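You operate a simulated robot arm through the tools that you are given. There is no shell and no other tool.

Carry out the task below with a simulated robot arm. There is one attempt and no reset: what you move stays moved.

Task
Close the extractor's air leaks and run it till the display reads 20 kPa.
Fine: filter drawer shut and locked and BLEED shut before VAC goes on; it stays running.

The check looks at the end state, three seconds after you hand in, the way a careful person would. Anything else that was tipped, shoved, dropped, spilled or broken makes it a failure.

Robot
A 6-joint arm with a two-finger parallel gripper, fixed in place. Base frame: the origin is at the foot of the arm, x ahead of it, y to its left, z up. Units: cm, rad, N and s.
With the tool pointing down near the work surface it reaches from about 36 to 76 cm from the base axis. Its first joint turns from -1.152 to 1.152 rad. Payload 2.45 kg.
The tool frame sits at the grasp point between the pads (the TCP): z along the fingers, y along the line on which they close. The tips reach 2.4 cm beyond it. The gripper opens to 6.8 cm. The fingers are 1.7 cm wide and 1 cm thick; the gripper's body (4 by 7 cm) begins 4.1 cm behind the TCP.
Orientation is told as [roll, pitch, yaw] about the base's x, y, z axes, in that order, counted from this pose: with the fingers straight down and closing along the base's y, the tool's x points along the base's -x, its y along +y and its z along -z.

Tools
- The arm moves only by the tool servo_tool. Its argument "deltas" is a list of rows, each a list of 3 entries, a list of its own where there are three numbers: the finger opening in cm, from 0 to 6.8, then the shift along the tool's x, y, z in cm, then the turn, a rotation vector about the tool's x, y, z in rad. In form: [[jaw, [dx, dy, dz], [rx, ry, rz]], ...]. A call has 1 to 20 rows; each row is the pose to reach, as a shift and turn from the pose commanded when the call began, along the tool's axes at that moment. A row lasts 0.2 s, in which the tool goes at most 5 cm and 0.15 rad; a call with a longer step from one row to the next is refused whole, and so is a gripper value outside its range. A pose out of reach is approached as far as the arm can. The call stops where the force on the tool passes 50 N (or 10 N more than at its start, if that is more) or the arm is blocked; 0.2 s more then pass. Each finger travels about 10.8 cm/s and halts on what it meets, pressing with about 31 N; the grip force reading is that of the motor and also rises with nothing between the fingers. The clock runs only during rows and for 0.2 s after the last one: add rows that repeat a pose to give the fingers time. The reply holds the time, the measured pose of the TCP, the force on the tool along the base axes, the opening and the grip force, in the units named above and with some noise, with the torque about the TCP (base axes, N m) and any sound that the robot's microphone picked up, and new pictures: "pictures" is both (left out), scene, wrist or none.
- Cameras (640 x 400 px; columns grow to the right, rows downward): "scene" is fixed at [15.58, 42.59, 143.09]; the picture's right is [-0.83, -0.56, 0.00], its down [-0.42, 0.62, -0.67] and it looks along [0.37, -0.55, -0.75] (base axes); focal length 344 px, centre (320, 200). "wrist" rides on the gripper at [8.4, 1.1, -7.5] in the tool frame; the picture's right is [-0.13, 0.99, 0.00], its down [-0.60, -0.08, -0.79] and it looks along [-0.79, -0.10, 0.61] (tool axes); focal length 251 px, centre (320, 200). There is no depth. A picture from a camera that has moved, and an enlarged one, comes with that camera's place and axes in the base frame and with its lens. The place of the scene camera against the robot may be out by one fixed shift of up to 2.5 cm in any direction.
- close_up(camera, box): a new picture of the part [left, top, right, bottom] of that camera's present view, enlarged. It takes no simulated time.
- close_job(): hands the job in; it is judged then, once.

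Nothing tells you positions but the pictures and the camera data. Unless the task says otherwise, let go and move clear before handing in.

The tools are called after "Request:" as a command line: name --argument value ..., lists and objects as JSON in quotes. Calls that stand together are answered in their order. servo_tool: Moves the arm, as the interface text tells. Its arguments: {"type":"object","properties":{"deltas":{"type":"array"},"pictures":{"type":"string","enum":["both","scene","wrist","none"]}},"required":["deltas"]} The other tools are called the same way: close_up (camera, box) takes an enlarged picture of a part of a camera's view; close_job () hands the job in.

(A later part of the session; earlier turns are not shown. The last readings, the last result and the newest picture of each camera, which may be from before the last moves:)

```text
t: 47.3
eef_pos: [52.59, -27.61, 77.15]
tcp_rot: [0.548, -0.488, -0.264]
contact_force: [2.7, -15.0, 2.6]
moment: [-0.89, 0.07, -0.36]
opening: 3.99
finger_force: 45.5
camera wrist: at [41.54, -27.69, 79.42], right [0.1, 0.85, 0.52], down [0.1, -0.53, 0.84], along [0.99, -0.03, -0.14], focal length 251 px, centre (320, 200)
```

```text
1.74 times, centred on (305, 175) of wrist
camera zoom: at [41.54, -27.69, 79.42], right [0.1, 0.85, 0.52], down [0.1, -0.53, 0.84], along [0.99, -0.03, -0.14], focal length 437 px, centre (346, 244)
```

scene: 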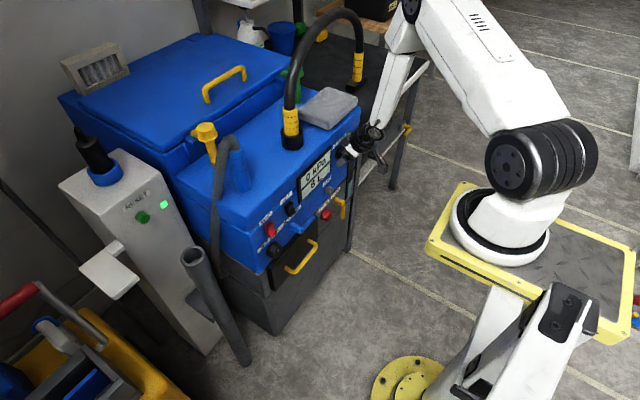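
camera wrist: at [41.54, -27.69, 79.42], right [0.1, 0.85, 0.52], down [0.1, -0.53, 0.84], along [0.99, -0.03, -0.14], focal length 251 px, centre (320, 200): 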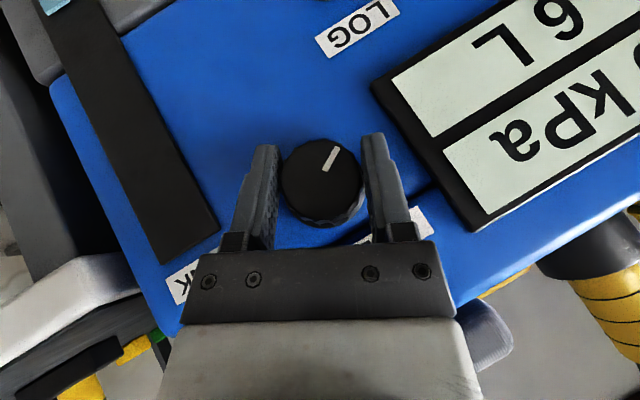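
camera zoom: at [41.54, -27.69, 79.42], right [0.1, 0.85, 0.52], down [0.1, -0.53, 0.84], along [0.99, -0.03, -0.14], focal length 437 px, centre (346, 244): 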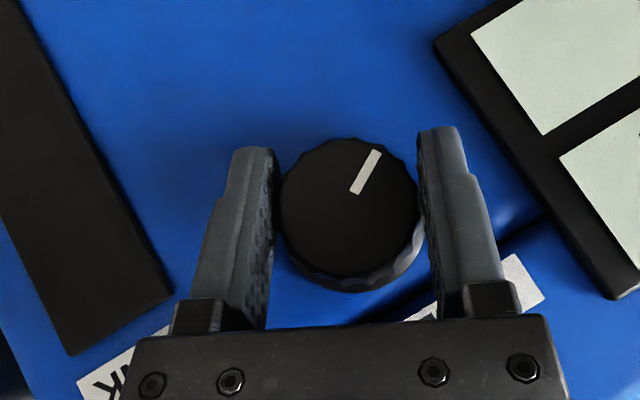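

BLEED won't turn clockwise past this point, so there is a real stop there. To learn the knob's full travel while VAC is still off, I'll turn it back counter-clockwise in the same grip and see whether it goes beyond the original position.

Request:
servo_tool --deltas '[[2, [0, 0, 0], [0.087, 0, -0.05]], [2, [0, 0, 0], [0.174, 0, -0.1]], [2, [0, 0, 0], [0.261, 0, -0.15]], [2, [0, 0, 0], [0.348, 0, -0.2]], [2, [0, 0, 0], [0.435, 0, -0.25]], [2, [0, 0, 0], [0.5, 0, -0.29]], [2, [0, 0, 0], [0.5, 0, -0.29]]]' --pictures "wrist"

Request:
close_up --camera "wrist" --box '[130, 60, 480, 290]'

```text
t: 48.9
eef_pos: [52.54, -27.43, 77.14]
tcp_rot: [-0.115, -0.553, 0.058]
contact_force: [0.4, -28.6, -9.7]
moment: [-0.02, -0.83, 0.18]
opening: 3.96
finger_force: 45.3
camera wrist: at [41.54, -26.2, 79.02], right [0.11, 0.99, -0.03], down [0.09, 0.02, 1.0], along [0.99, -0.11, -0.09], focal length 251 px, centre (320, 200)
```

wrist: 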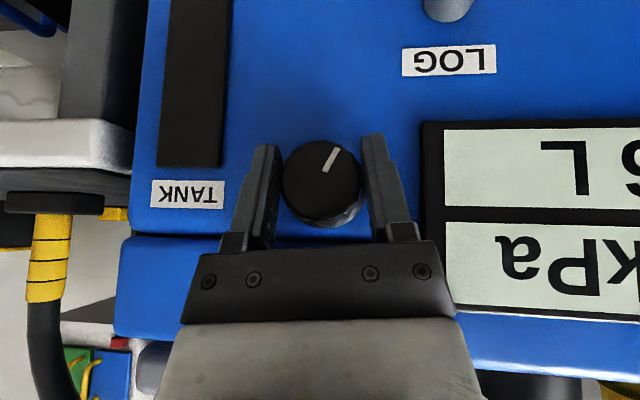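

```text
1.74 times, centred on (305, 175) of wrist
camera zoom: at [41.54, -26.2, 79.02], right [0.11, 0.99, -0.03], down [0.09, 0.02, 1.0], along [0.99, -0.11, -0.09], focal length 437 px, centre (346, 244)
```

zoom: 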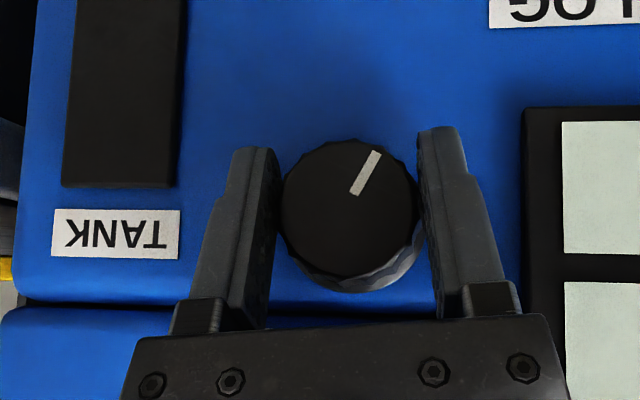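

BLEED turns freely counter-clockwise past its starting point, so I want to know the whole range. I'll let go, recentre, wind up and keep going counter-clockwise to find the other stop.

Request:
servo_tool --deltas '[[5.6, [0, 0, 0], [0, 0, 0]], [5.6, [0, 0, 0], [0, 0, 0]], [5.6, [0, 0, 0], [0, 0, 0]]]' --pictures "none"

```text
t: 49.7
eef_pos: [52.55, -27.34, 77.05]
tcp_rot: [-0.115, -0.551, 0.061]
contact_force: [0.6, 0.6, 0.3]
moment: [-0.02, -0.03, -0.04]
opening: 5.61
finger_force: 0.0
```

Request:
servo_tool --deltas '[[5.6, [0.05, -0.1, 0], [-0.106, 0, 0.065]], [5.6, [0.05, -0.1, 0], [-0.212, 0, 0.13]], [5.6, [0.05, -0.1, 0], [-0.318, 0, 0.195]], [5.6, [0.05, -0.1, 0], [-0.424, 0, 0.26]], [5.6, [0.05, -0.1, 0], [-0.53, 0, 0.325]], [5.6, [0.05, -0.1, 0], [-0.636, 0, 0.39]], [5.6, [0.05, -0.1, 0], [-0.7, 0, 0.43]], [5.6, [0.05, -0.1, 0], [-0.7, 0, 0.43]], [2, [0.05, -0.1, 0], [-0.7, 0, 0.43]], [2, [0.05, -0.1, 0], [-0.7, 0, 0.43]], [2, [0.05, -0.1, 0], [-0.7, 0, 0.43]], [2, [0.05, -0.1, 0], [-0.6, 0, 0.369]], [2, [0.05, -0.1, 0], [-0.5, 0, 0.307]], [2, [0.05, -0.1, 0], [-0.4, 0, 0.246]], [2, [0.05, -0.1, 0], [-0.3, 0, 0.184]], [2, [0.05, -0.1, 0], [-0.2, 0, 0.123]], [2, [0.05, -0.1, 0], [-0.1, 0, 0.061]], [2, [0.05, -0.1, 0], [-0.03, 0, 0.018]], [2, [0.05, -0.1, 0], [-0.03, 0, 0.018]]]' --pictures "wrist"

Request:
close_up --camera "wrist" --box '[130, 60, 480, 290]'

```text
t: 53.7
eef_pos: [52.5, -27.49, 77.08]
tcp_rot: [-0.072, -0.552, 0.039]
contact_force: [-5.0, -0.6, -0.1]
moment: [-0.02, -0.08, -0.48]
opening: 3.86
finger_force: 44.8
camera wrist: at [41.44, -26.3, 79.09], right [0.11, 0.99, 0.01], down [0.1, -0.02, 1.0], along [0.99, -0.11, -0.1], focal length 251 px, centre (320, 200)
```

wrist: 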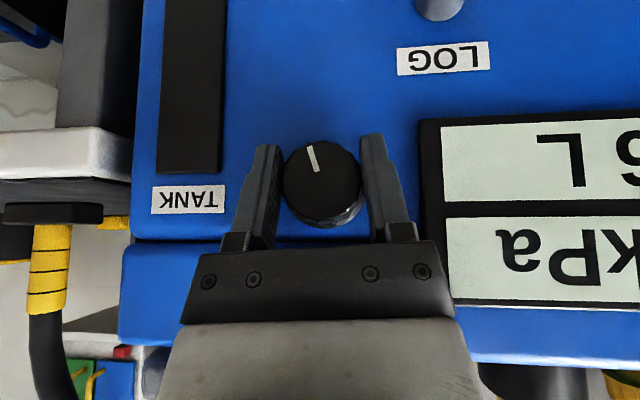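

```text
1.74 times, centred on (305, 175) of wrist
camera zoom: at [41.44, -26.3, 79.09], right [0.11, 0.99, 0.01], down [0.1, -0.02, 1.0], along [0.99, -0.11, -0.1], focal length 437 px, centre (346, 244)
```

zoom: 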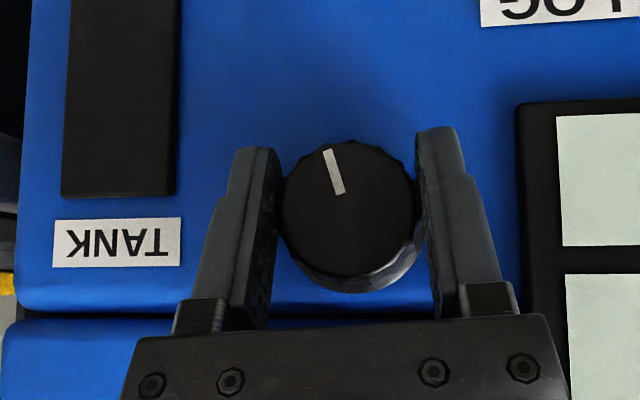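

The knob keeps turning freely counter-clockwise, now about 77° from the clockwise stop. I'll do another ratchet stroke.

Request:
servo_tool --deltas '[[5.6, [0, 0, 0], [0, 0, 0]], [5.6, [0, 0.04, 0], [0, 0, 0]], [5.6, [0, 0.04, 0], [-0.11, 0, 0.068]], [5.6, [0, 0.04, 0], [-0.22, 0, 0.136]], [5.6, [0, 0.04, 0], [-0.33, 0, 0.203]], [5.6, [0, 0.04, 0], [-0.44, 0, 0.27]], [5.6, [0, 0.04, 0], [-0.55, 0, 0.338]], [5.6, [0, 0.04, 0], [-0.66, 0, 0.406]], [2, [0, 0.04, 0], [-0.66, 0, 0.406]], [2, [0, 0.04, 0], [-0.66, 0, 0.406]], [2, [0, 0.04, 0], [-0.66, 0, 0.406]], [2, [0, 0.04, 0], [-0.55, 0, 0.338]], [2, [0, 0.04, 0], [-0.44, 0, 0.27]], [2, [0, 0.04, 0], [-0.33, 0, 0.203]], [2, [0, 0.04, 0], [-0.22, 0, 0.136]], [2, [0, 0.04, 0], [-0.11, 0, 0.068]], [2, [0, 0.04, 0], [-0.01, 0, 0.006]], [2, [0, 0.04, 0], [-0.01, 0, 0.006]]]' --pictures "wrist"

Request:
close_up --camera "wrist" --box '[130, 60, 480, 290]'

```text
t: 57.5
eef_pos: [52.48, -27.54, 76.96]
tcp_rot: [-0.059, -0.549, 0.033]
contact_force: [-4.4, -9.1, -18.7]
moment: [0.02, -0.07, -0.3]
opening: 3.96
finger_force: 45.1
camera wrist: at [41.36, -26.33, 79.02], right [0.11, 0.99, 0.02], down [0.1, -0.03, 0.99], along [0.99, -0.11, -0.1], focal length 251 px, centre (320, 200)
```

wrist: 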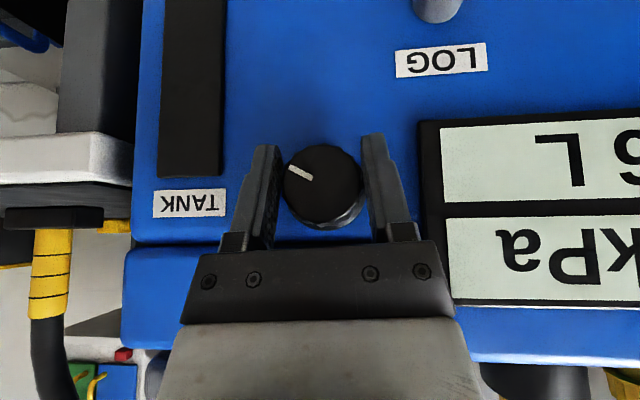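

```text
1.74 times, centred on (305, 175) of wrist
camera zoom: at [41.36, -26.33, 79.02], right [0.11, 0.99, 0.02], down [0.1, -0.03, 0.99], along [0.99, -0.11, -0.1], focal length 437 px, centre (346, 244)
```

zoom: 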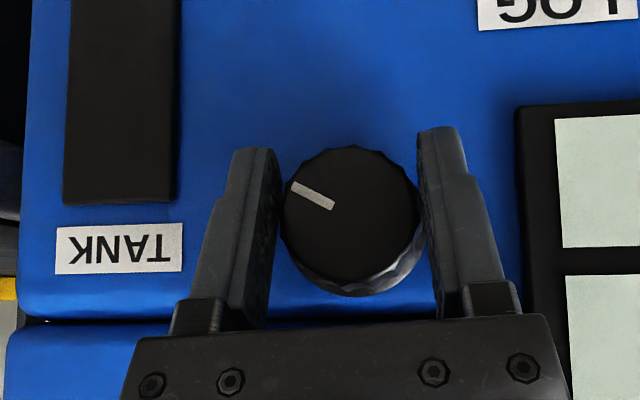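

Request:
servo_tool --deltas '[[5.6, [0, 0, 0], [0, 0, 0]], [5.6, [0, 0.04, -0.05], [0, 0, 0]], [5.6, [0, 0.04, -0.05], [-0.11, 0, 0.068]], [5.6, [0, 0.04, -0.05], [-0.22, 0, 0.136]], [5.6, [0, 0.04, -0.05], [-0.33, 0, 0.203]], [5.6, [0, 0.04, -0.05], [-0.44, 0, 0.27]], [5.6, [0, 0.04, -0.05], [-0.55, 0, 0.338]], [5.6, [0, 0.04, -0.05], [-0.66, 0, 0.406]], [2, [0, 0.04, -0.05], [-0.66, 0, 0.406]], [2, [0, 0.04, -0.05], [-0.66, 0, 0.406]], [2, [0, 0.04, -0.05], [-0.66, 0, 0.406]], [2, [0, 0.04, -0.05], [-0.55, 0, 0.338]], [2, [0, 0.04, -0.05], [-0.44, 0, 0.27]], [2, [0, 0.04, -0.05], [-0.33, 0, 0.203]], [2, [0, 0.04, -0.05], [-0.22, 0, 0.136]], [2, [0, 0.04, -0.05], [-0.11, 0, 0.068]], [2, [0, 0.04, -0.05], [-0.01, 0, 0.006]], [2, [0, 0.04, -0.05], [-0.01, 0, 0.006]]]' --pictures "wrist"

Request:
close_up --camera "wrist" --box '[130, 60, 480, 290]'

```text
t: 61.3
eef_pos: [52.32, -27.36, 76.92]
tcp_rot: [-0.045, -0.55, 0.021]
contact_force: [-9.4, -13.8, -21.2]
moment: [0.01, -0.63, -0.57]
opening: 3.87
finger_force: 44.6
camera wrist: at [41.4, -26.34, 79.08], right [0.11, 0.99, 0.03], down [0.1, -0.04, 0.99], along [0.99, -0.11, -0.1], focal length 251 px, centre (320, 200)
```

wrist: 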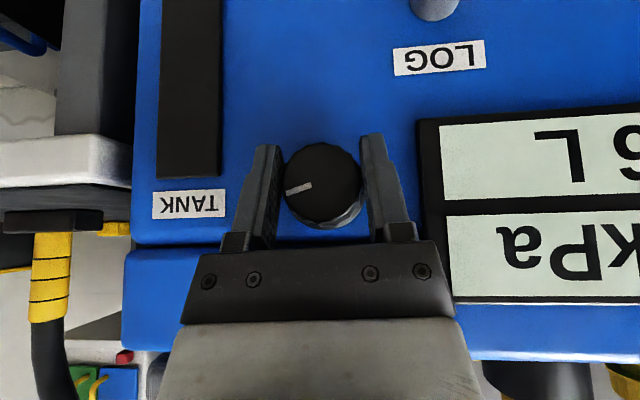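

```text
1.74 times, centred on (305, 175) of wrist
camera zoom: at [41.4, -26.34, 79.08], right [0.11, 0.99, 0.03], down [0.1, -0.04, 0.99], along [0.99, -0.11, -0.1], focal length 437 px, centre (346, 244)
```

zoom: 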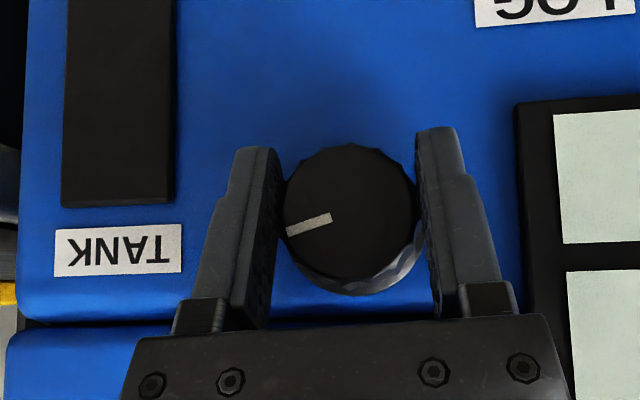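

Request:
servo_tool --deltas '[[5.6, [0, 0, 0], [0, 0, 0]], [5.6, [-0.05, -0.06, 0], [0, 0, 0]], [5.6, [-0.05, -0.06, 0], [-0.11, 0, 0.068]], [5.6, [-0.05, -0.06, 0], [-0.22, 0, 0.136]], [5.6, [-0.05, -0.06, 0], [-0.33, 0, 0.203]], [5.6, [-0.05, -0.06, 0], [-0.44, 0, 0.27]], [5.6, [-0.05, -0.06, 0], [-0.55, 0, 0.338]], [5.6, [-0.05, -0.06, 0], [-0.66, 0, 0.406]], [2, [-0.05, -0.06, 0], [-0.66, 0, 0.406]], [2, [-0.05, -0.06, 0], [-0.66, 0, 0.406]], [2, [-0.05, -0.06, 0], [-0.66, 0, 0.406]], [2, [-0.05, -0.06, 0], [-0.55, 0, 0.338]], [2, [-0.05, -0.06, 0], [-0.44, 0, 0.27]], [2, [-0.05, -0.06, 0], [-0.33, 0, 0.203]], [2, [-0.05, -0.06, 0], [-0.22, 0, 0.136]], [2, [-0.05, -0.06, 0], [-0.11, 0, 0.068]], [2, [-0.05, -0.06, 0], [-0.01, 0, 0.006]], [2, [-0.05, -0.06, 0], [-0.01, 0, 0.006]]]' --pictures "wrist"

Request:
close_up --camera "wrist" --box '[130, 60, 480, 290]'

```text
t: 65.1
eef_pos: [52.54, -27.45, 77.26]
tcp_rot: [-0.03, -0.552, 0.015]
contact_force: [-1.2, -3.9, -16.4]
moment: [-0.01, -0.45, -0.78]
opening: 3.95
finger_force: 45.0
camera wrist: at [41.45, -26.37, 79.16], right [0.11, 0.99, 0.04], down [0.1, -0.05, 0.99], along [0.99, -0.1, -0.1], focal length 251 px, centre (320, 200)
```

wrist: 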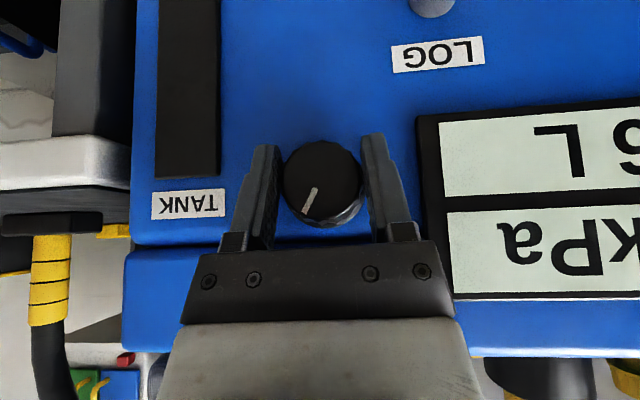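

```text
1.74 times, centred on (305, 175) of wrist
camera zoom: at [41.45, -26.37, 79.16], right [0.11, 0.99, 0.04], down [0.1, -0.05, 0.99], along [0.99, -0.1, -0.1], focal length 437 px, centre (346, 244)
```

zoom: 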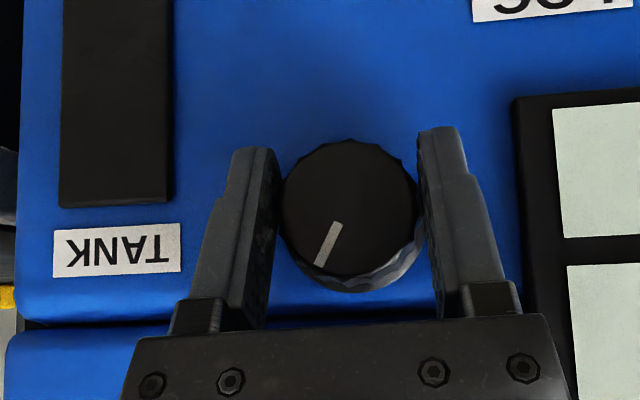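

The pointer is at about 1 o'clock with no stop yet. One more stroke will show whether a stop lies at 12 o'clock, as on the other knobs.

Request:
servo_tool --deltas '[[5.6, [0, 0, 0], [0, 0, 0]], [5.6, [-0.02, 0, 0.05], [0, 0, 0]], [5.6, [-0.02, 0, 0.05], [-0.11, 0, 0.068]], [5.6, [-0.02, 0, 0.05], [-0.22, 0, 0.136]], [5.6, [-0.02, 0, 0.05], [-0.33, 0, 0.203]], [5.6, [-0.02, 0, 0.05], [-0.44, 0, 0.27]], [5.6, [-0.02, 0, 0.05], [-0.55, 0, 0.338]], [5.6, [-0.02, 0, 0.05], [-0.66, 0, 0.406]], [2, [-0.02, 0, 0.05], [-0.66, 0, 0.406]], [2, [-0.02, 0, 0.05], [-0.66, 0, 0.406]], [2, [-0.02, 0, 0.05], [-0.66, 0, 0.406]], [2, [-0.02, 0, 0.05], [-0.55, 0, 0.338]], [2, [-0.02, 0, 0.05], [-0.44, 0, 0.27]], [2, [-0.02, 0, 0.05], [-0.33, 0, 0.203]], [2, [-0.02, 0, 0.05], [-0.22, 0, 0.136]], [2, [-0.02, 0, 0.05], [-0.11, 0, 0.068]], [2, [-0.02, 0, 0.05], [-0.01, 0, 0.006]], [2, [-0.02, 0, 0.05], [-0.01, 0, 0.006]]]' --pictures "wrist"

Request:
close_up --camera "wrist" --box '[130, 60, 480, 290]'

```text
t: 68.9
eef_pos: [52.54, -27.4, 77.19]
tcp_rot: [-0.019, -0.555, 0.012]
contact_force: [-5.1, -6.9, -0.6]
moment: [0.78, 0.12, -0.43]
opening: 3.97
finger_force: 44.9
camera wrist: at [41.55, -26.39, 79.22], right [0.11, 0.99, 0.05], down [0.1, -0.06, 0.99], along [0.99, -0.1, -0.1], focal length 251 px, centre (320, 200)
```

wrist: 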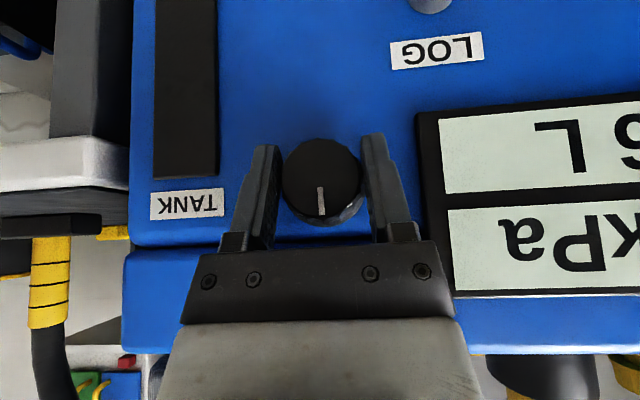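

```text
1.74 times, centred on (305, 175) of wrist
camera zoom: at [41.55, -26.39, 79.22], right [0.11, 0.99, 0.05], down [0.1, -0.06, 0.99], along [0.99, -0.1, -0.1], focal length 437 px, centre (346, 244)
```

zoom: 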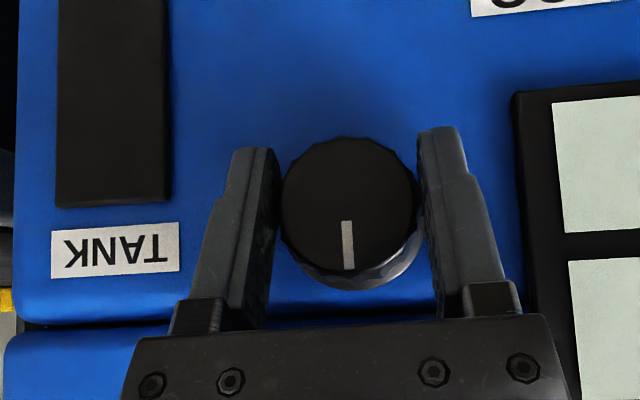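

BLEED stops dead at 12 o'clock, so it runs from 12 (zero) clockwise through 240°, and it started about 92 % open. Pointer-up reads as the zero/closed position on this panel's knobs. To confirm that LOCK at pointer-up really locks the drawer, I'll let go of BLEED and go gently tug the handle.

Request:
servo_tool --deltas '[[5.6, [0, 0, 0], [0, 0, 0]], [5.6, [0, 0, 0], [0, 0, 0]], [5.6, [0, 0, -3], [0, 0, 0]], [5.6, [0, 0, -6], [0, 0, 0]], [5.6, [2.47, 4, -7.41], [0, 0.1, 0]], [4, [4.3, 6, -6.8], [0, 0.17, 0]], [3, [6.17, 8, -6.18], [0, 0.235, 0]], [1.5, [7.4, 10, -5.2], [0, 0.3, 0]], [0, [8.6, 12, -4.16], [0, 0.355, 0]], [0, [9.6, 14, -3.0], [0, 0.4, 0]], [0, [10.61, 16, -1.87], [0, 0.435, 0]], [0, [11.4, 18, -0.6], [0, 0.45, 0]], [0, [12.19, 20, 0.68], [0, 0.455, 0]], [0, [13.24, 24, 2.38], [0, 0.455, 0]], [0, [14.3, 26.9, 4.08], [0, 0.455, 0]], [0, [14.3, 26.9, 4.08], [0, 0.455, 0]]]' --pictures "both"

Request:
close_up --camera "scene" --box '[230, 140, 390, 310]'

```text
t: 72.3
eef_pos: [43.83, -3.77, 65.75]
tcp_rot: [0.036, -0.088, 0.005]
contact_force: [-0.6, -0.2, -0.3]
moment: [0.01, 0.0, -0.02]
opening: 0.02
finger_force: 23.3
out of reach, approached as far as the arm can: row 8, 9, 10, 11, 12, 13, 14, 15
camera wrist: at [34.92, -3.04, 72.55], right [0.12, 0.99, 0.05], down [0.53, -0.1, 0.84], along [0.84, -0.08, -0.54], focal length 251 px, centre (320, 200)
```

scene: 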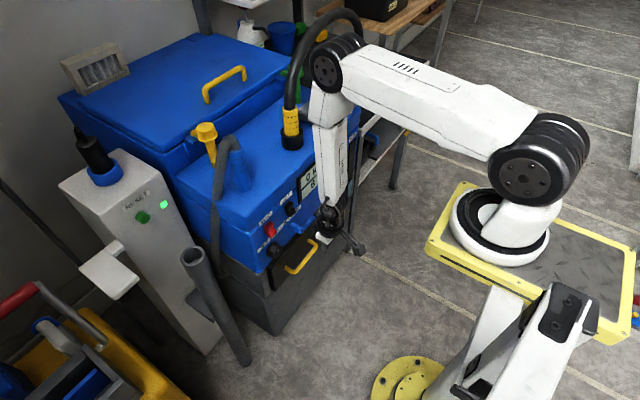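
wrist: 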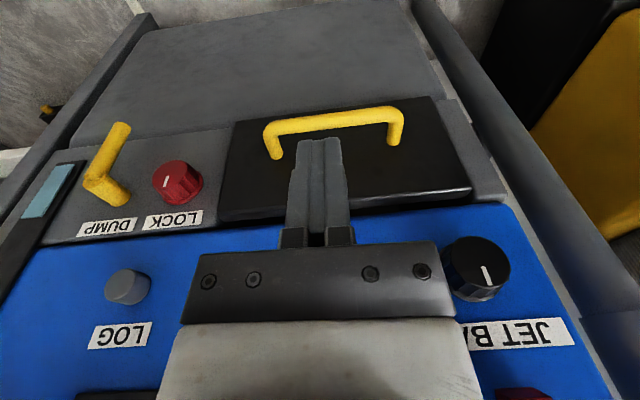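

```text
2.35 times, centred on (310, 225) of scene
camera zoom: at [15.58, 42.59, 143.09], right [-0.83, -0.56, 0.0], down [-0.42, 0.62, -0.67], along [0.37, -0.55, -0.75], focal length 810 px, centre (344, 141)
```

zoom: 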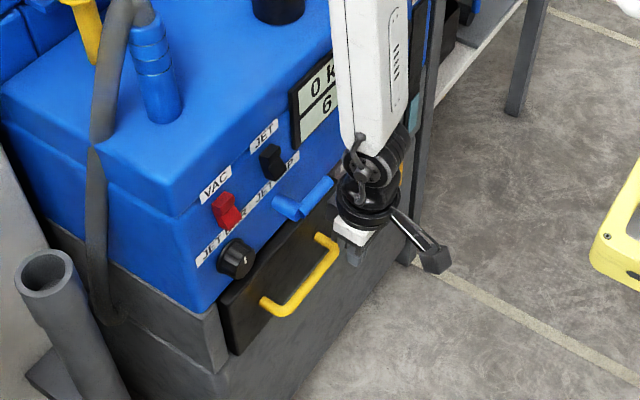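

The tool is in front of the drawer. The handle bar is at about x≈50.7, z≈53.9 and the plate front at x≈54.2. I'll line up at y≈0.3, between JET TAP and JET BAR, to hook a fingertip behind the bar for a gentle tug.

Request:
servo_tool --deltas '[[0, [-1.6, 1.3, 0.4], [0.01, -0.07, 0]], [0, [-3.2, 2.7, 1.6], [0.02, -0.14, 0]], [0, [-4.85, 4.07, 3.2], [0.036, -0.21, 0]], [0, [-4.85, 4.07, 4.0], [0.036, -0.21, 0]], [0, [-4.85, 4.07, 4.0], [0.036, -0.21, 0]]]' --pictures "wrist"

```text
t: 73.0
eef_pos: [48.83, -3.84, 63.58]
tcp_rot: [0.045, -0.268, 0.007]
contact_force: [-19.5, -1.1, 37.7]
moment: [0.38, -1.88, 0.16]
opening: 0.0
finger_force: 23.4
out of reach, approached as far as the arm can: row 1, 2, 3
stopped in row 3: the force on the tool passed its limit at 103 N (the readings are from after the stop); the commanded pose is now the measured one
camera wrist: at [38.87, -3.19, 68.71], right [0.11, 0.99, 0.08], down [0.38, -0.11, 0.92], along [0.92, -0.07, -0.38], focal length 251 px, centre (320, 200)
```

wrist: 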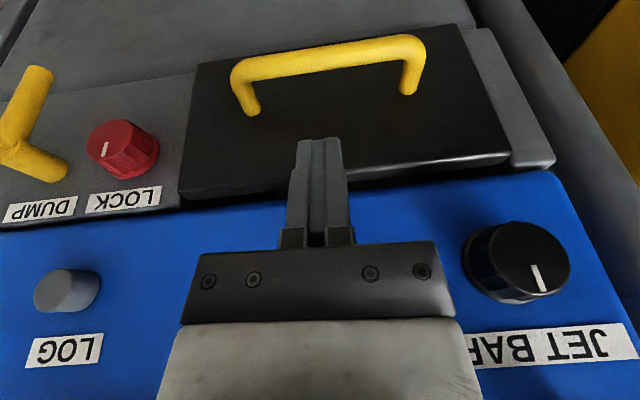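

The arm didn't follow in y, and the gripper body pressed on something, most likely the JET TAP lever. I'll back off at once and check the lever.

Request:
servo_tool --deltas '[[0, [1.3, 0, -1.2], [0, 0, 0]], [0, [2.6, 0, -2.4], [0, 0.03, 0]], [0, [4.0, 0, -3.0], [0, 0.08, 0]], [0, [4.0, 0, -3.0], [0, 0.08, 0]]]' --pictures "both"

Request:
close_up --camera "scene" --box '[230, 170, 370, 290]'

```text
t: 74.0
eef_pos: [44.94, -3.29, 65.34]
tcp_rot: [0.052, -0.182, 0.003]
contact_force: [-0.2, 0.4, -0.2]
moment: [0.0, -0.02, -0.01]
opening: 0.0
finger_force: 23.2
out of reach, approached as far as the arm can: row 1, 2, 3, 4
camera wrist: at [35.36, -2.63, 71.41], right [0.11, 0.99, 0.08], down [0.45, -0.12, 0.88], along [0.88, -0.07, -0.46], focal length 251 px, centre (320, 200)
```

scene: 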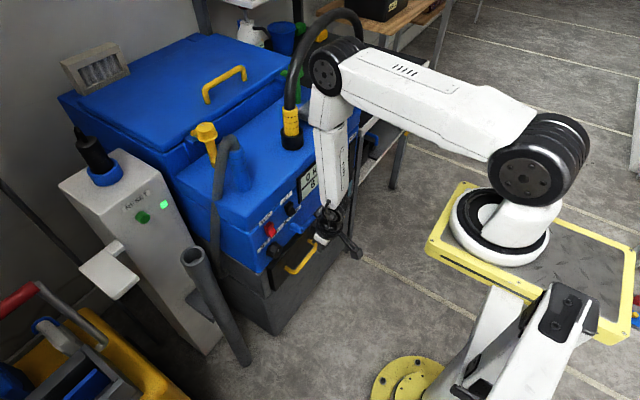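
wrist: 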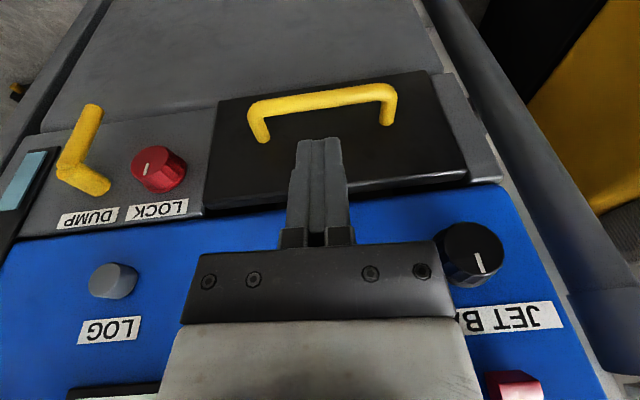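

```text
3.33 times, centred on (300, 230) of scene
camera zoom: at [15.58, 42.59, 143.09], right [-0.83, -0.56, 0.0], down [-0.42, 0.62, -0.67], along [0.37, -0.55, -0.75], focal length 1148 px, centre (387, 100)
```

zoom: 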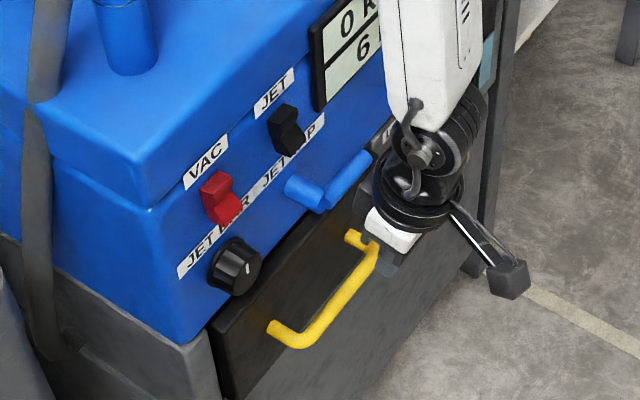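

Request:
close_up --camera "scene" --box '[280, 200, 340, 245]'

Request:
close_up --camera "scene" --box '[255, 195, 325, 265]'

```text
8.89 times, centred on (310, 222) of scene
camera zoom: at [15.58, 42.59, 143.09], right [-0.83, -0.56, 0.0], down [-0.42, 0.62, -0.67], along [0.37, -0.55, -0.75], focal length 3062 px, centre (409, 0)
```

zoom: 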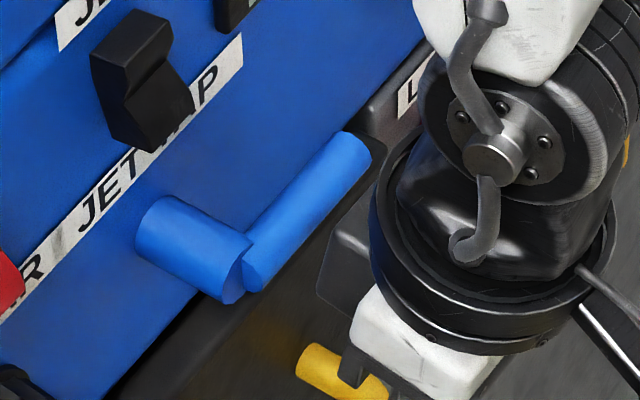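

```text
5.71 times, centred on (290, 230) of scene
camera zoom: at [15.58, 42.59, 143.09], right [-0.83, -0.56, 0.0], down [-0.42, 0.62, -0.67], along [0.37, -0.55, -0.75], focal length 1968 px, centre (491, 29)
```

zoom: 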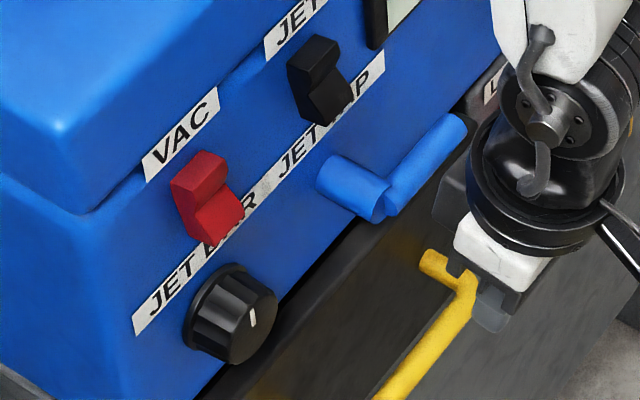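

JET TAP is still horizontal and looks undisturbed. The arm seems to be near a wrist singularity down low around y≈-3, so I'll go up where it moves freely, come across to y≈+1, and approach the handle from there.

Request:
servo_tool --deltas '[[0, [0.3, 0, -4.5], [0, 0.03, 0]], [0, [0.0, 0, -9], [0.02, 0.06, 0]], [0, [-0.5, 0, -13.5], [0.04, 0.1, 0]], [0, [-1.0, 0, -18], [0.05, 0.14, 0]], [0, [-1.5, 0, -22.5], [0.05, 0.18, 0]], [0, [-2.2, 0, -26], [0.05, 0.18, 0]], [0, [-4.2, 1.5, -26], [0.05, 0.18, 0]], [0, [-6.2, 3.5, -26], [0.05, 0.18, 0]], [0, [-7.2, 4.3, -26], [0.05, 0.18, 0]], [0, [-7.2, 4.3, -26], [0.05, 0.18, 0]]]' --pictures "wrist"

Request:
close_up --camera "wrist" --box '[200, 0, 520, 200]'

```text
t: 76.2
eef_pos: [44.89, -5.27, 89.92]
tcp_rot: [-0.077, -0.022, 0.026]
contact_force: [0.5, 0.5, -0.5]
moment: [-0.02, -0.01, 0.02]
opening: 0.0
finger_force: 23.5
out of reach, approached as far as the arm can: row 4, 5, 6, 7, 8, 9, 10
camera wrist: at [36.35, -3.83, 97.3], right [0.11, 0.99, -0.07], down [0.59, 0.0, 0.81], along [0.8, -0.13, -0.58], focal length 251 px, centre (320, 200)
```

wrist: 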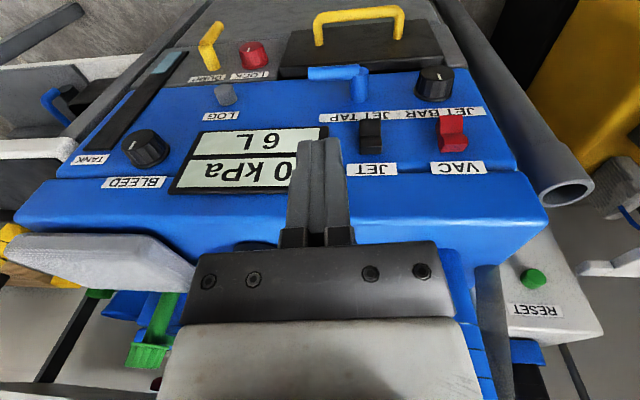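

```text
2.00 times, centred on (360, 100) of wrist
camera zoom: at [36.35, -3.83, 97.3], right [0.11, 0.99, -0.07], down [0.59, 0.0, 0.81], along [0.8, -0.13, -0.58], focal length 503 px, centre (240, 400)
```

zoom: 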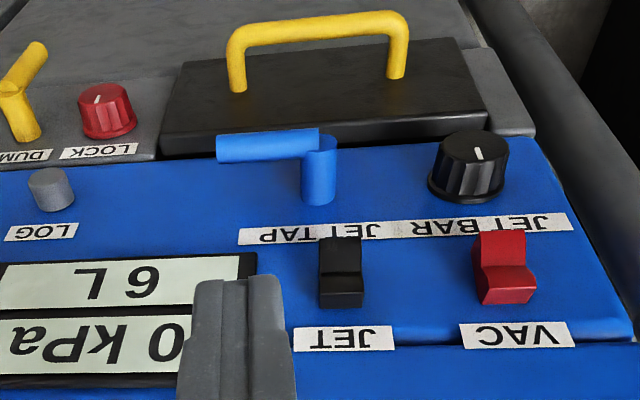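

The arm still can't move toward +y here with yaw fixed at zero, which suggests a wrist joint is near its limit. I'll test that by adding about +0.3 rad of yaw and then moving +y.

Request:
servo_tool --deltas '[[0, [0, 0, 0], [-0.03, 0, -0.14]], [0, [0, 0, 0], [-0.07, 0, -0.28]], [0, [0, 2, 0], [-0.07, 0, -0.32]], [0, [0, 4, 0], [-0.07, 0, -0.32]], [0, [0, 6, 0], [-0.07, 0, -0.32]], [0, [0, 6, 0], [-0.07, 0, -0.32]]]' --pictures "none"

```text
t: 77.7
eef_pos: [42.79, 5.26, 88.26]
tcp_rot: [-0.054, -0.019, 0.335]
contact_force: [-0.1, -0.4, 0.3]
moment: [0.04, 0.0, 0.03]
opening: 0.0
finger_force: 23.2
out of reach, approached as far as the arm can: row 1, 2, 3, 4, 5
```

With about +0.33 rad of yaw the arm reaches y≈+5. I'll now try, in free space, whether a strongly pitched pose is reachable here.

Request:
servo_tool --deltas '[[0, [-1, -1, 2], [-0.02, -0.12, 0]], [0, [-2, -2, 4], [-0.04, -0.24, 0]], [0, [-3, -3, 6], [-0.05, -0.36, 0]], [0, [-3, -3, 8], [-0.05, -0.48, 0]], [0, [-3, -3, 8], [-0.05, -0.53, 0]], [0, [-3, -3, 8], [-0.05, -0.53, 0]]]' --pictures "both"

```text
t: 79.0
eef_pos: [50.09, -1.43, 82.67]
tcp_rot: [0.056, -0.536, 0.329]
contact_force: [-0.6, 0.2, 0.1]
moment: [0.0, -0.02, 0.01]
opening: 0.0
finger_force: 23.7
out of reach, approached as far as the arm can: row 1, 4, 5, 6
camera wrist: at [39.49, -4.41, 84.9], right [-0.24, 0.96, 0.12], down [0.15, -0.08, 0.99], along [0.96, 0.26, -0.13], focal length 251 px, centre (320, 200)
```

scene: 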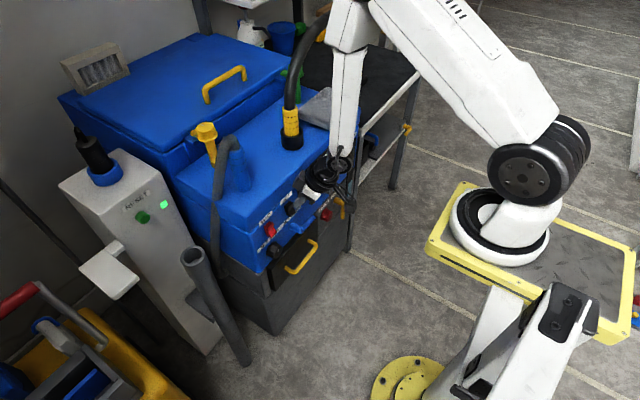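
wrist: 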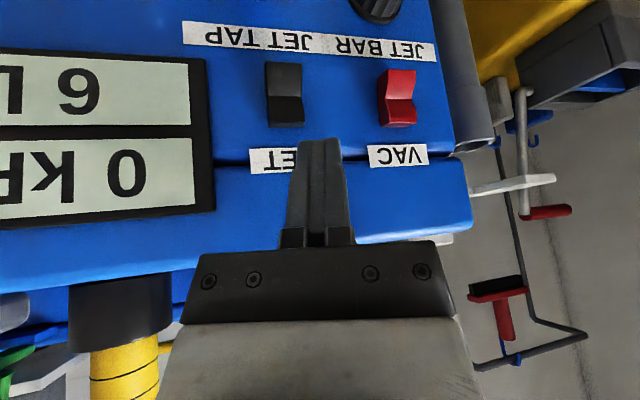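

Reach near y≈0 is tight, and a tug on the handle would put JET TAP at risk, so I'll skip it. The evidence already agrees: the drawer closed freely with LOCK at 3 o'clock, and pointer-up is the other stop. Next I'll study the VAC rocker from here.

Request:
close_up --camera "wrist" --box '[240, 40, 450, 170]'

Request:
close_up --camera "scene" --box '[255, 195, 305, 245]'

```text
3.05 times, centred on (345, 105) of wrist
camera zoom: at [39.49, -4.41, 84.9], right [-0.24, 0.96, 0.12], down [0.15, -0.08, 0.99], along [0.96, 0.26, -0.13], focal length 766 px, centre (244, 490)
```

zoom: 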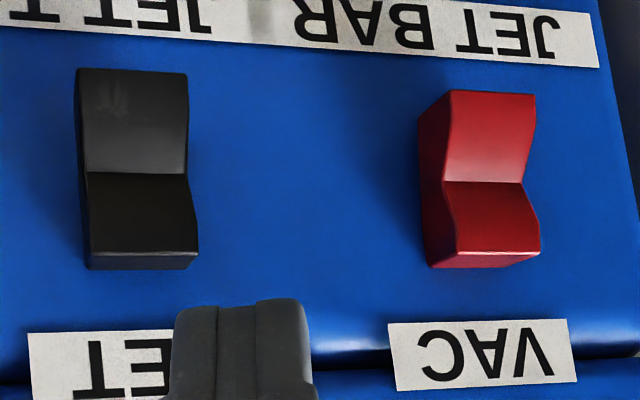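

```text
8.00 times, centred on (280, 220) of scene
camera zoom: at [15.58, 42.59, 143.09], right [-0.83, -0.56, 0.0], down [-0.42, 0.62, -0.67], along [0.37, -0.55, -0.75], focal length 2756 px, centre (640, 40)
```

zoom: 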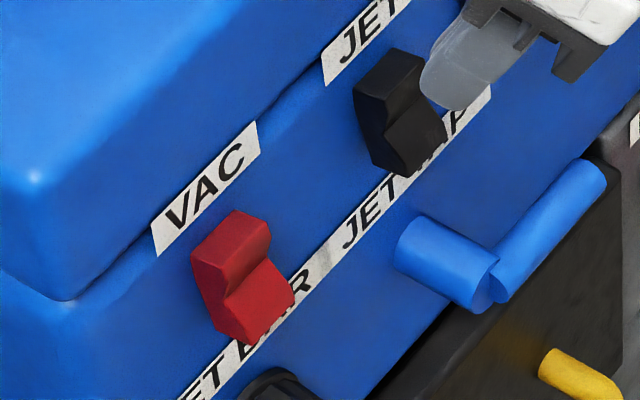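

The lower half of the VAC rocker sticks out and the upper half is pressed in, so switching on means pressing the lower half. I'll move to a better viewpoint to fix its position accurately.

Request:
servo_tool --deltas '[[0, [0.17, 2.7, -2.0], [0.02, 0.11, 0]], [0, [0.34, 5.45, -4.05], [0.05, 0.23, 0]], [0, [0.34, 5.45, -4.05], [0.05, 0.23, 0]]]' --pictures "wrist"

Request:
close_up --camera "wrist" --box '[220, 20, 420, 145]'

```text
t: 79.8
eef_pos: [46.11, 2.66, 85.92]
tcp_rot: [0.001, -0.305, 0.336]
contact_force: [0.0, -0.3, 0.0]
moment: [-0.03, -0.03, 0.0]
opening: 0.0
finger_force: 23.8
camera wrist: at [36.17, 0.2, 90.71], right [-0.21, 0.98, 0.04], down [0.35, 0.04, 0.94], along [0.91, 0.21, -0.34], focal length 251 px, centre (320, 200)
```

wrist: 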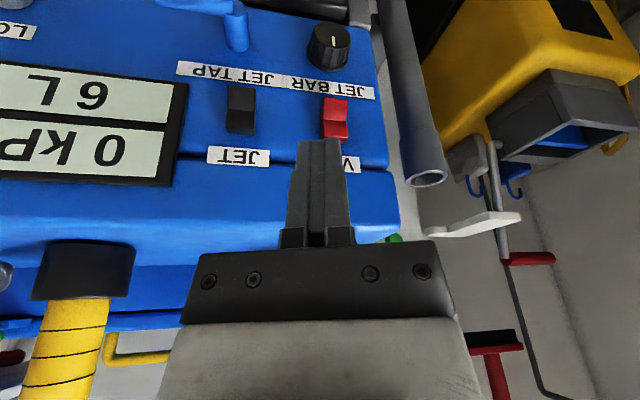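

```text
3.20 times, centred on (320, 82) of wrist
camera zoom: at [36.17, 0.2, 90.71], right [-0.21, 0.98, 0.04], down [0.35, 0.04, 0.94], along [0.91, 0.21, -0.34], focal length 805 px, centre (320, 576)
```

zoom: 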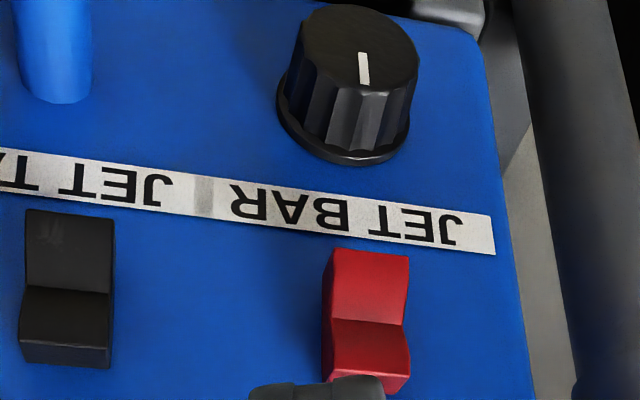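

VAC's lower half centre triangulates consistently to (53.4, 6.0, 75.5), and the arm reaches this area cleanly with about 0.33 rad of yaw. I'll bring the closed fingertips to just in front of the lower half.

Request:
servo_tool --deltas '[[0, [-0.3, 1.2, 2.5], [0, -0.02, 0]], [0, [-0.7, 2.0, 5.0], [0, -0.05, 0]], [0, [-1.2, 2.41, 7.5], [0, -0.08, 0]], [0, [-1.55, 2.41, 9.84], [0, -0.095, 0]], [0, [-1.55, 2.41, 9.84], [0, -0.095, 0]]]' --pictures "both"

Request:
close_up --camera "wrist" --box '[200, 60, 440, 240]'

Request:
close_up --camera "scene" --box '[245, 180, 335, 250]'

```text
t: 81.0
eef_pos: [50.89, 8.56, 77.73]
tcp_rot: [0.038, -0.393, 0.316]
contact_force: [-1.0, -0.6, -0.3]
moment: [0.0, 0.03, 0.01]
opening: 0.0
finger_force: 23.8
out of reach, approached as far as the arm can: row 1, 2, 3, 4, 5
camera wrist: at [40.68, 6.01, 81.53], right [-0.21, 0.97, 0.08], down [0.28, -0.02, 0.96], along [0.94, 0.22, -0.27], focal length 251 px, centre (320, 200)
```

scene: 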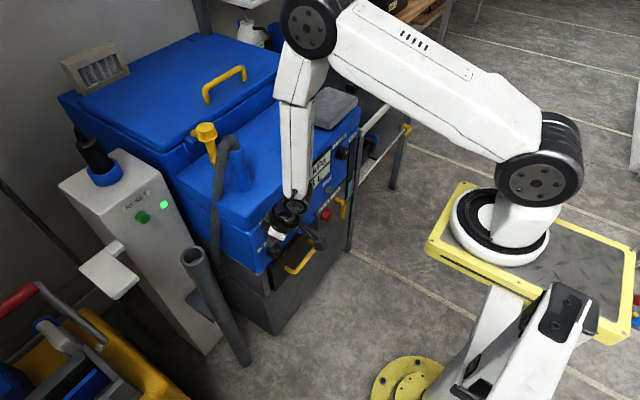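
wrist: 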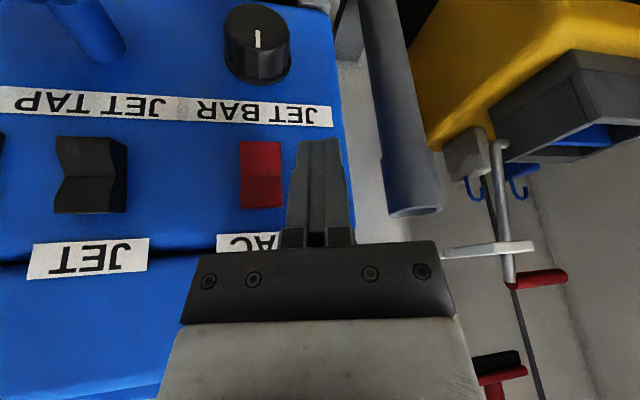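

```text
2.22 times, centred on (320, 150) of wrist
camera zoom: at [40.68, 6.01, 81.53], right [-0.21, 0.97, 0.08], down [0.28, -0.02, 0.96], along [0.94, 0.22, -0.27], focal length 559 px, centre (320, 311)
```

zoom: 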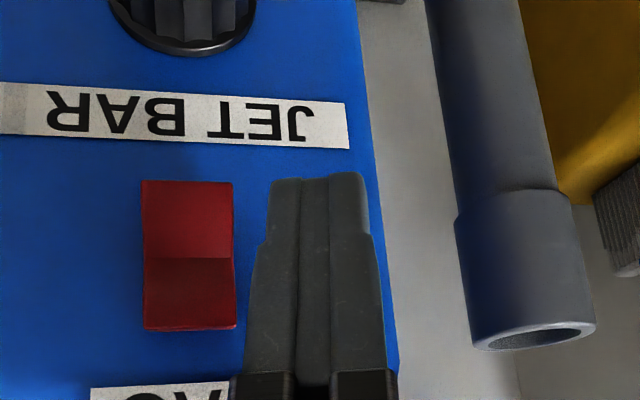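

```text
5.71 times, centred on (290, 215) of scene
camera zoom: at [15.58, 42.59, 143.09], right [-0.83, -0.56, 0.0], down [-0.42, 0.62, -0.67], along [0.37, -0.55, -0.75], focal length 1968 px, centre (491, 114)
```

zoom: 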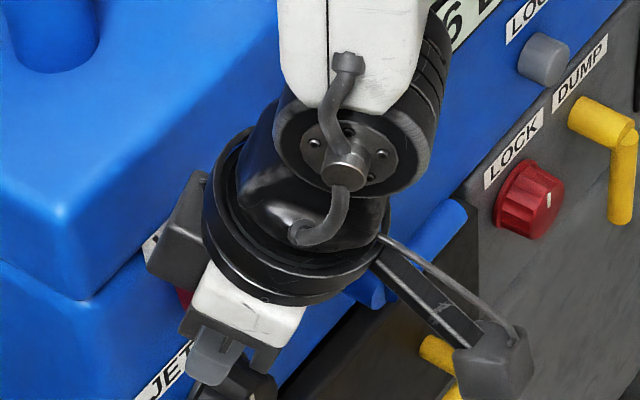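

The reach limit pushed the tool to y=8.6. I'll lower the pitch to 0.3 so the pose is reachable, back off slightly and re-centre in front of the rocker at y≈6.

Request:
servo_tool --deltas '[[0, [1.4, 0, -0.5], [0.01, 0.05, 0]], [0, [1.97, -0.7, -0.3], [0.03, 0.093, 0]], [0, [1.97, -1.56, -0.13], [0.038, 0.093, 0]], [0, [1.97, -1.56, -0.13], [0.038, 0.093, 0]]]' --pictures "wrist"

Request:
close_up --camera "wrist" --box '[200, 60, 440, 240]'

```text
t: 82.0
eef_pos: [51.48, 7.73, 77.84]
tcp_rot: [0.008, -0.297, 0.318]
contact_force: [0.3, 0.1, 1.2]
moment: [0.01, -0.01, -0.02]
opening: 0.01
finger_force: 24.2
out of reach, approached as far as the arm can: row 1, 2, 3
camera wrist: at [41.53, 5.48, 82.75], right [-0.2, 0.98, 0.04], down [0.35, 0.03, 0.94], along [0.91, 0.2, -0.35], focal length 251 px, centre (320, 200)
```

wrist: 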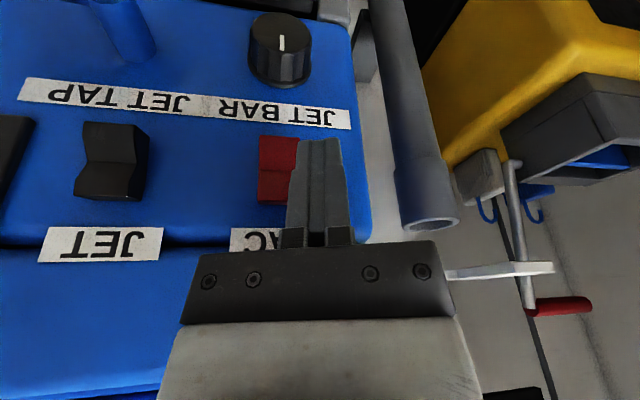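

```text
2.22 times, centred on (320, 150) of wrist
camera zoom: at [41.53, 5.48, 82.75], right [-0.2, 0.98, 0.04], down [0.35, 0.03, 0.94], along [0.91, 0.2, -0.35], focal length 559 px, centre (320, 311)
```

zoom: 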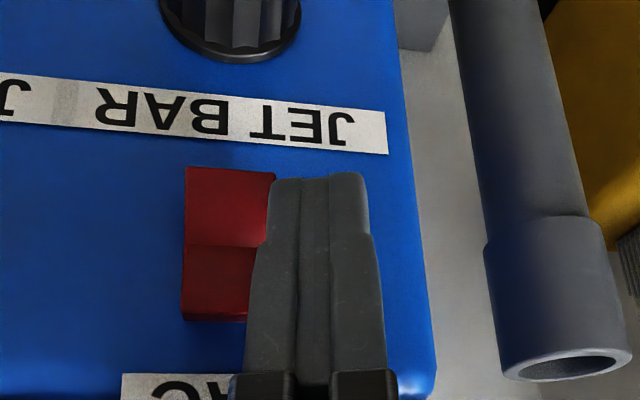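

Request:
servo_tool --deltas '[[0, [0, 0, 0], [0, 0, 0]], [0, [0, 0, 0], [0, 0, 0]]]' --pictures "none"

```text
t: 82.7
eef_pos: [51.27, 7.64, 77.97]
tcp_rot: [0.007, -0.298, 0.32]
contact_force: [0.2, -1.1, 0.6]
moment: [0.02, 0.03, -0.02]
opening: 0.0
finger_force: 23.4
```

The pose is holding at (51.3, 7.6, 78.0) with the fingertip just beside the rocker. I'll back off a little and shift in small steps to y≈6.5.

Request:
servo_tool --deltas '[[0, [1.2, 0, -0.2], [0, 0, 0]], [0, [1.44, -0.4, 0.2], [0, 0, 0]], [0, [1.44, -0.81, 0.55], [0, 0, 0]], [0, [1.44, -0.81, 0.55], [0, 0, 0]]]' --pictures "wrist"

Request:
close_up --camera "wrist" --box '[200, 60, 440, 240]'

```text
t: 83.7
eef_pos: [50.9, 7.66, 76.87]
tcp_rot: [0.013, -0.296, 0.314]
contact_force: [-0.5, 0.7, -0.4]
moment: [0.02, 0.01, -0.02]
opening: 0.0
finger_force: 23.8
out of reach, approached as far as the arm can: row 1, 2, 3, 4
camera wrist: at [40.99, 5.36, 81.82], right [-0.19, 0.98, 0.05], down [0.36, 0.02, 0.93], along [0.91, 0.2, -0.35], focal length 251 px, centre (320, 200)
```

wrist: 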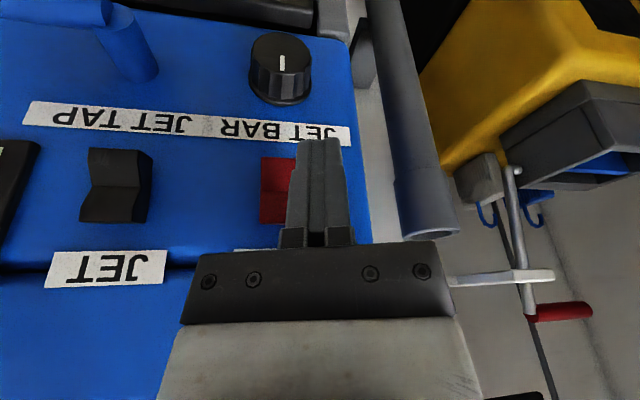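

```text
2.22 times, centred on (320, 150) of wrist
camera zoom: at [40.99, 5.36, 81.82], right [-0.19, 0.98, 0.05], down [0.36, 0.02, 0.93], along [0.91, 0.2, -0.35], focal length 559 px, centre (320, 311)
```

zoom: 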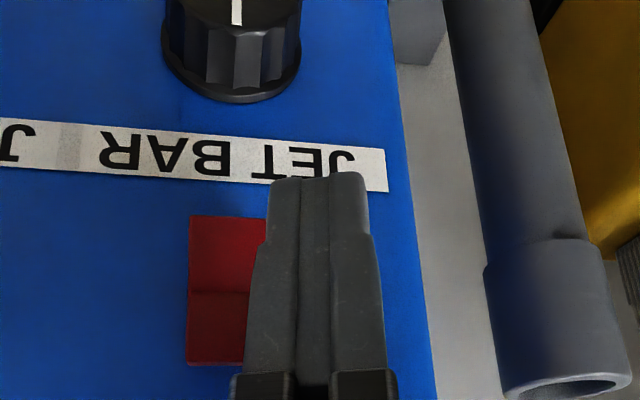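

I'm close to a wrist singularity, where the tool nearly lines up with the forearm, and that is why the arm won't move the way I ask. I'll retreat and make the tool vertical to get well clear of it before re-approaching.

Request:
servo_tool --deltas '[[0, [1.2, 0, -1.2], [0, 0.1, 0]], [0, [1.6, 0, -3.0], [0, 0.2, 0]], [0, [1.6, 0, -5.0], [0, 0.3, 0]], [0, [1.6, 0, -7.0], [0, 0.35, 0]], [0, [1.6, 0, -7.0], [0, 0.35, 0]]]' --pictures "none"

```text
t: 84.8
eef_pos: [46.02, 4.59, 82.25]
tcp_rot: [-0.084, -0.004, 0.316]
contact_force: [-0.6, -0.3, 0.2]
moment: [-0.02, -0.05, 0.0]
opening: 0.01
finger_force: 23.5
out of reach, approached as far as the arm can: row 1, 2, 4, 5
```

Request:
servo_tool --deltas '[[0, [0, 0, 0], [-0.04, -0.1, -0.05]], [0, [0, 0, 0], [-0.08, -0.2, -0.1]], [0, [0, 0, 0], [-0.08, -0.25, -0.1]], [0, [0, 0, 0], [-0.08, -0.25, -0.1]]]' --pictures "none"

```text
t: 85.8
eef_pos: [45.26, 4.44, 82.13]
tcp_rot: [0.029, -0.209, 0.425]
contact_force: [-0.1, 0.4, 0.1]
moment: [0.01, 0.02, 0.01]
opening: 0.0
finger_force: 23.6
out of reach, approached as far as the arm can: row 1
```

Request:
servo_tool --deltas '[[0, [-0.9, 0, 1.4], [0.01, -0.02, 0]], [0, [-1.8, 0, 2.9], [0.02, -0.05, 0]], [0, [-2.7, 0, 4.4], [0.029, -0.07, 0]], [0, [-3.5, 0, 5.78], [0.029, -0.09, 0]], [0, [-3.5, 0, 5.78], [0.029, -0.09, 0]]]' --pictures "none"

```text
t: 87.0
eef_pos: [50.01, 6.61, 77.55]
tcp_rot: [0.009, -0.298, 0.418]
contact_force: [-0.4, -0.5, 0.6]
moment: [0.03, 0.0, 0.01]
opening: 0.01
finger_force: 24.2
out of reach, approached as far as the arm can: row 3, 4, 5
```

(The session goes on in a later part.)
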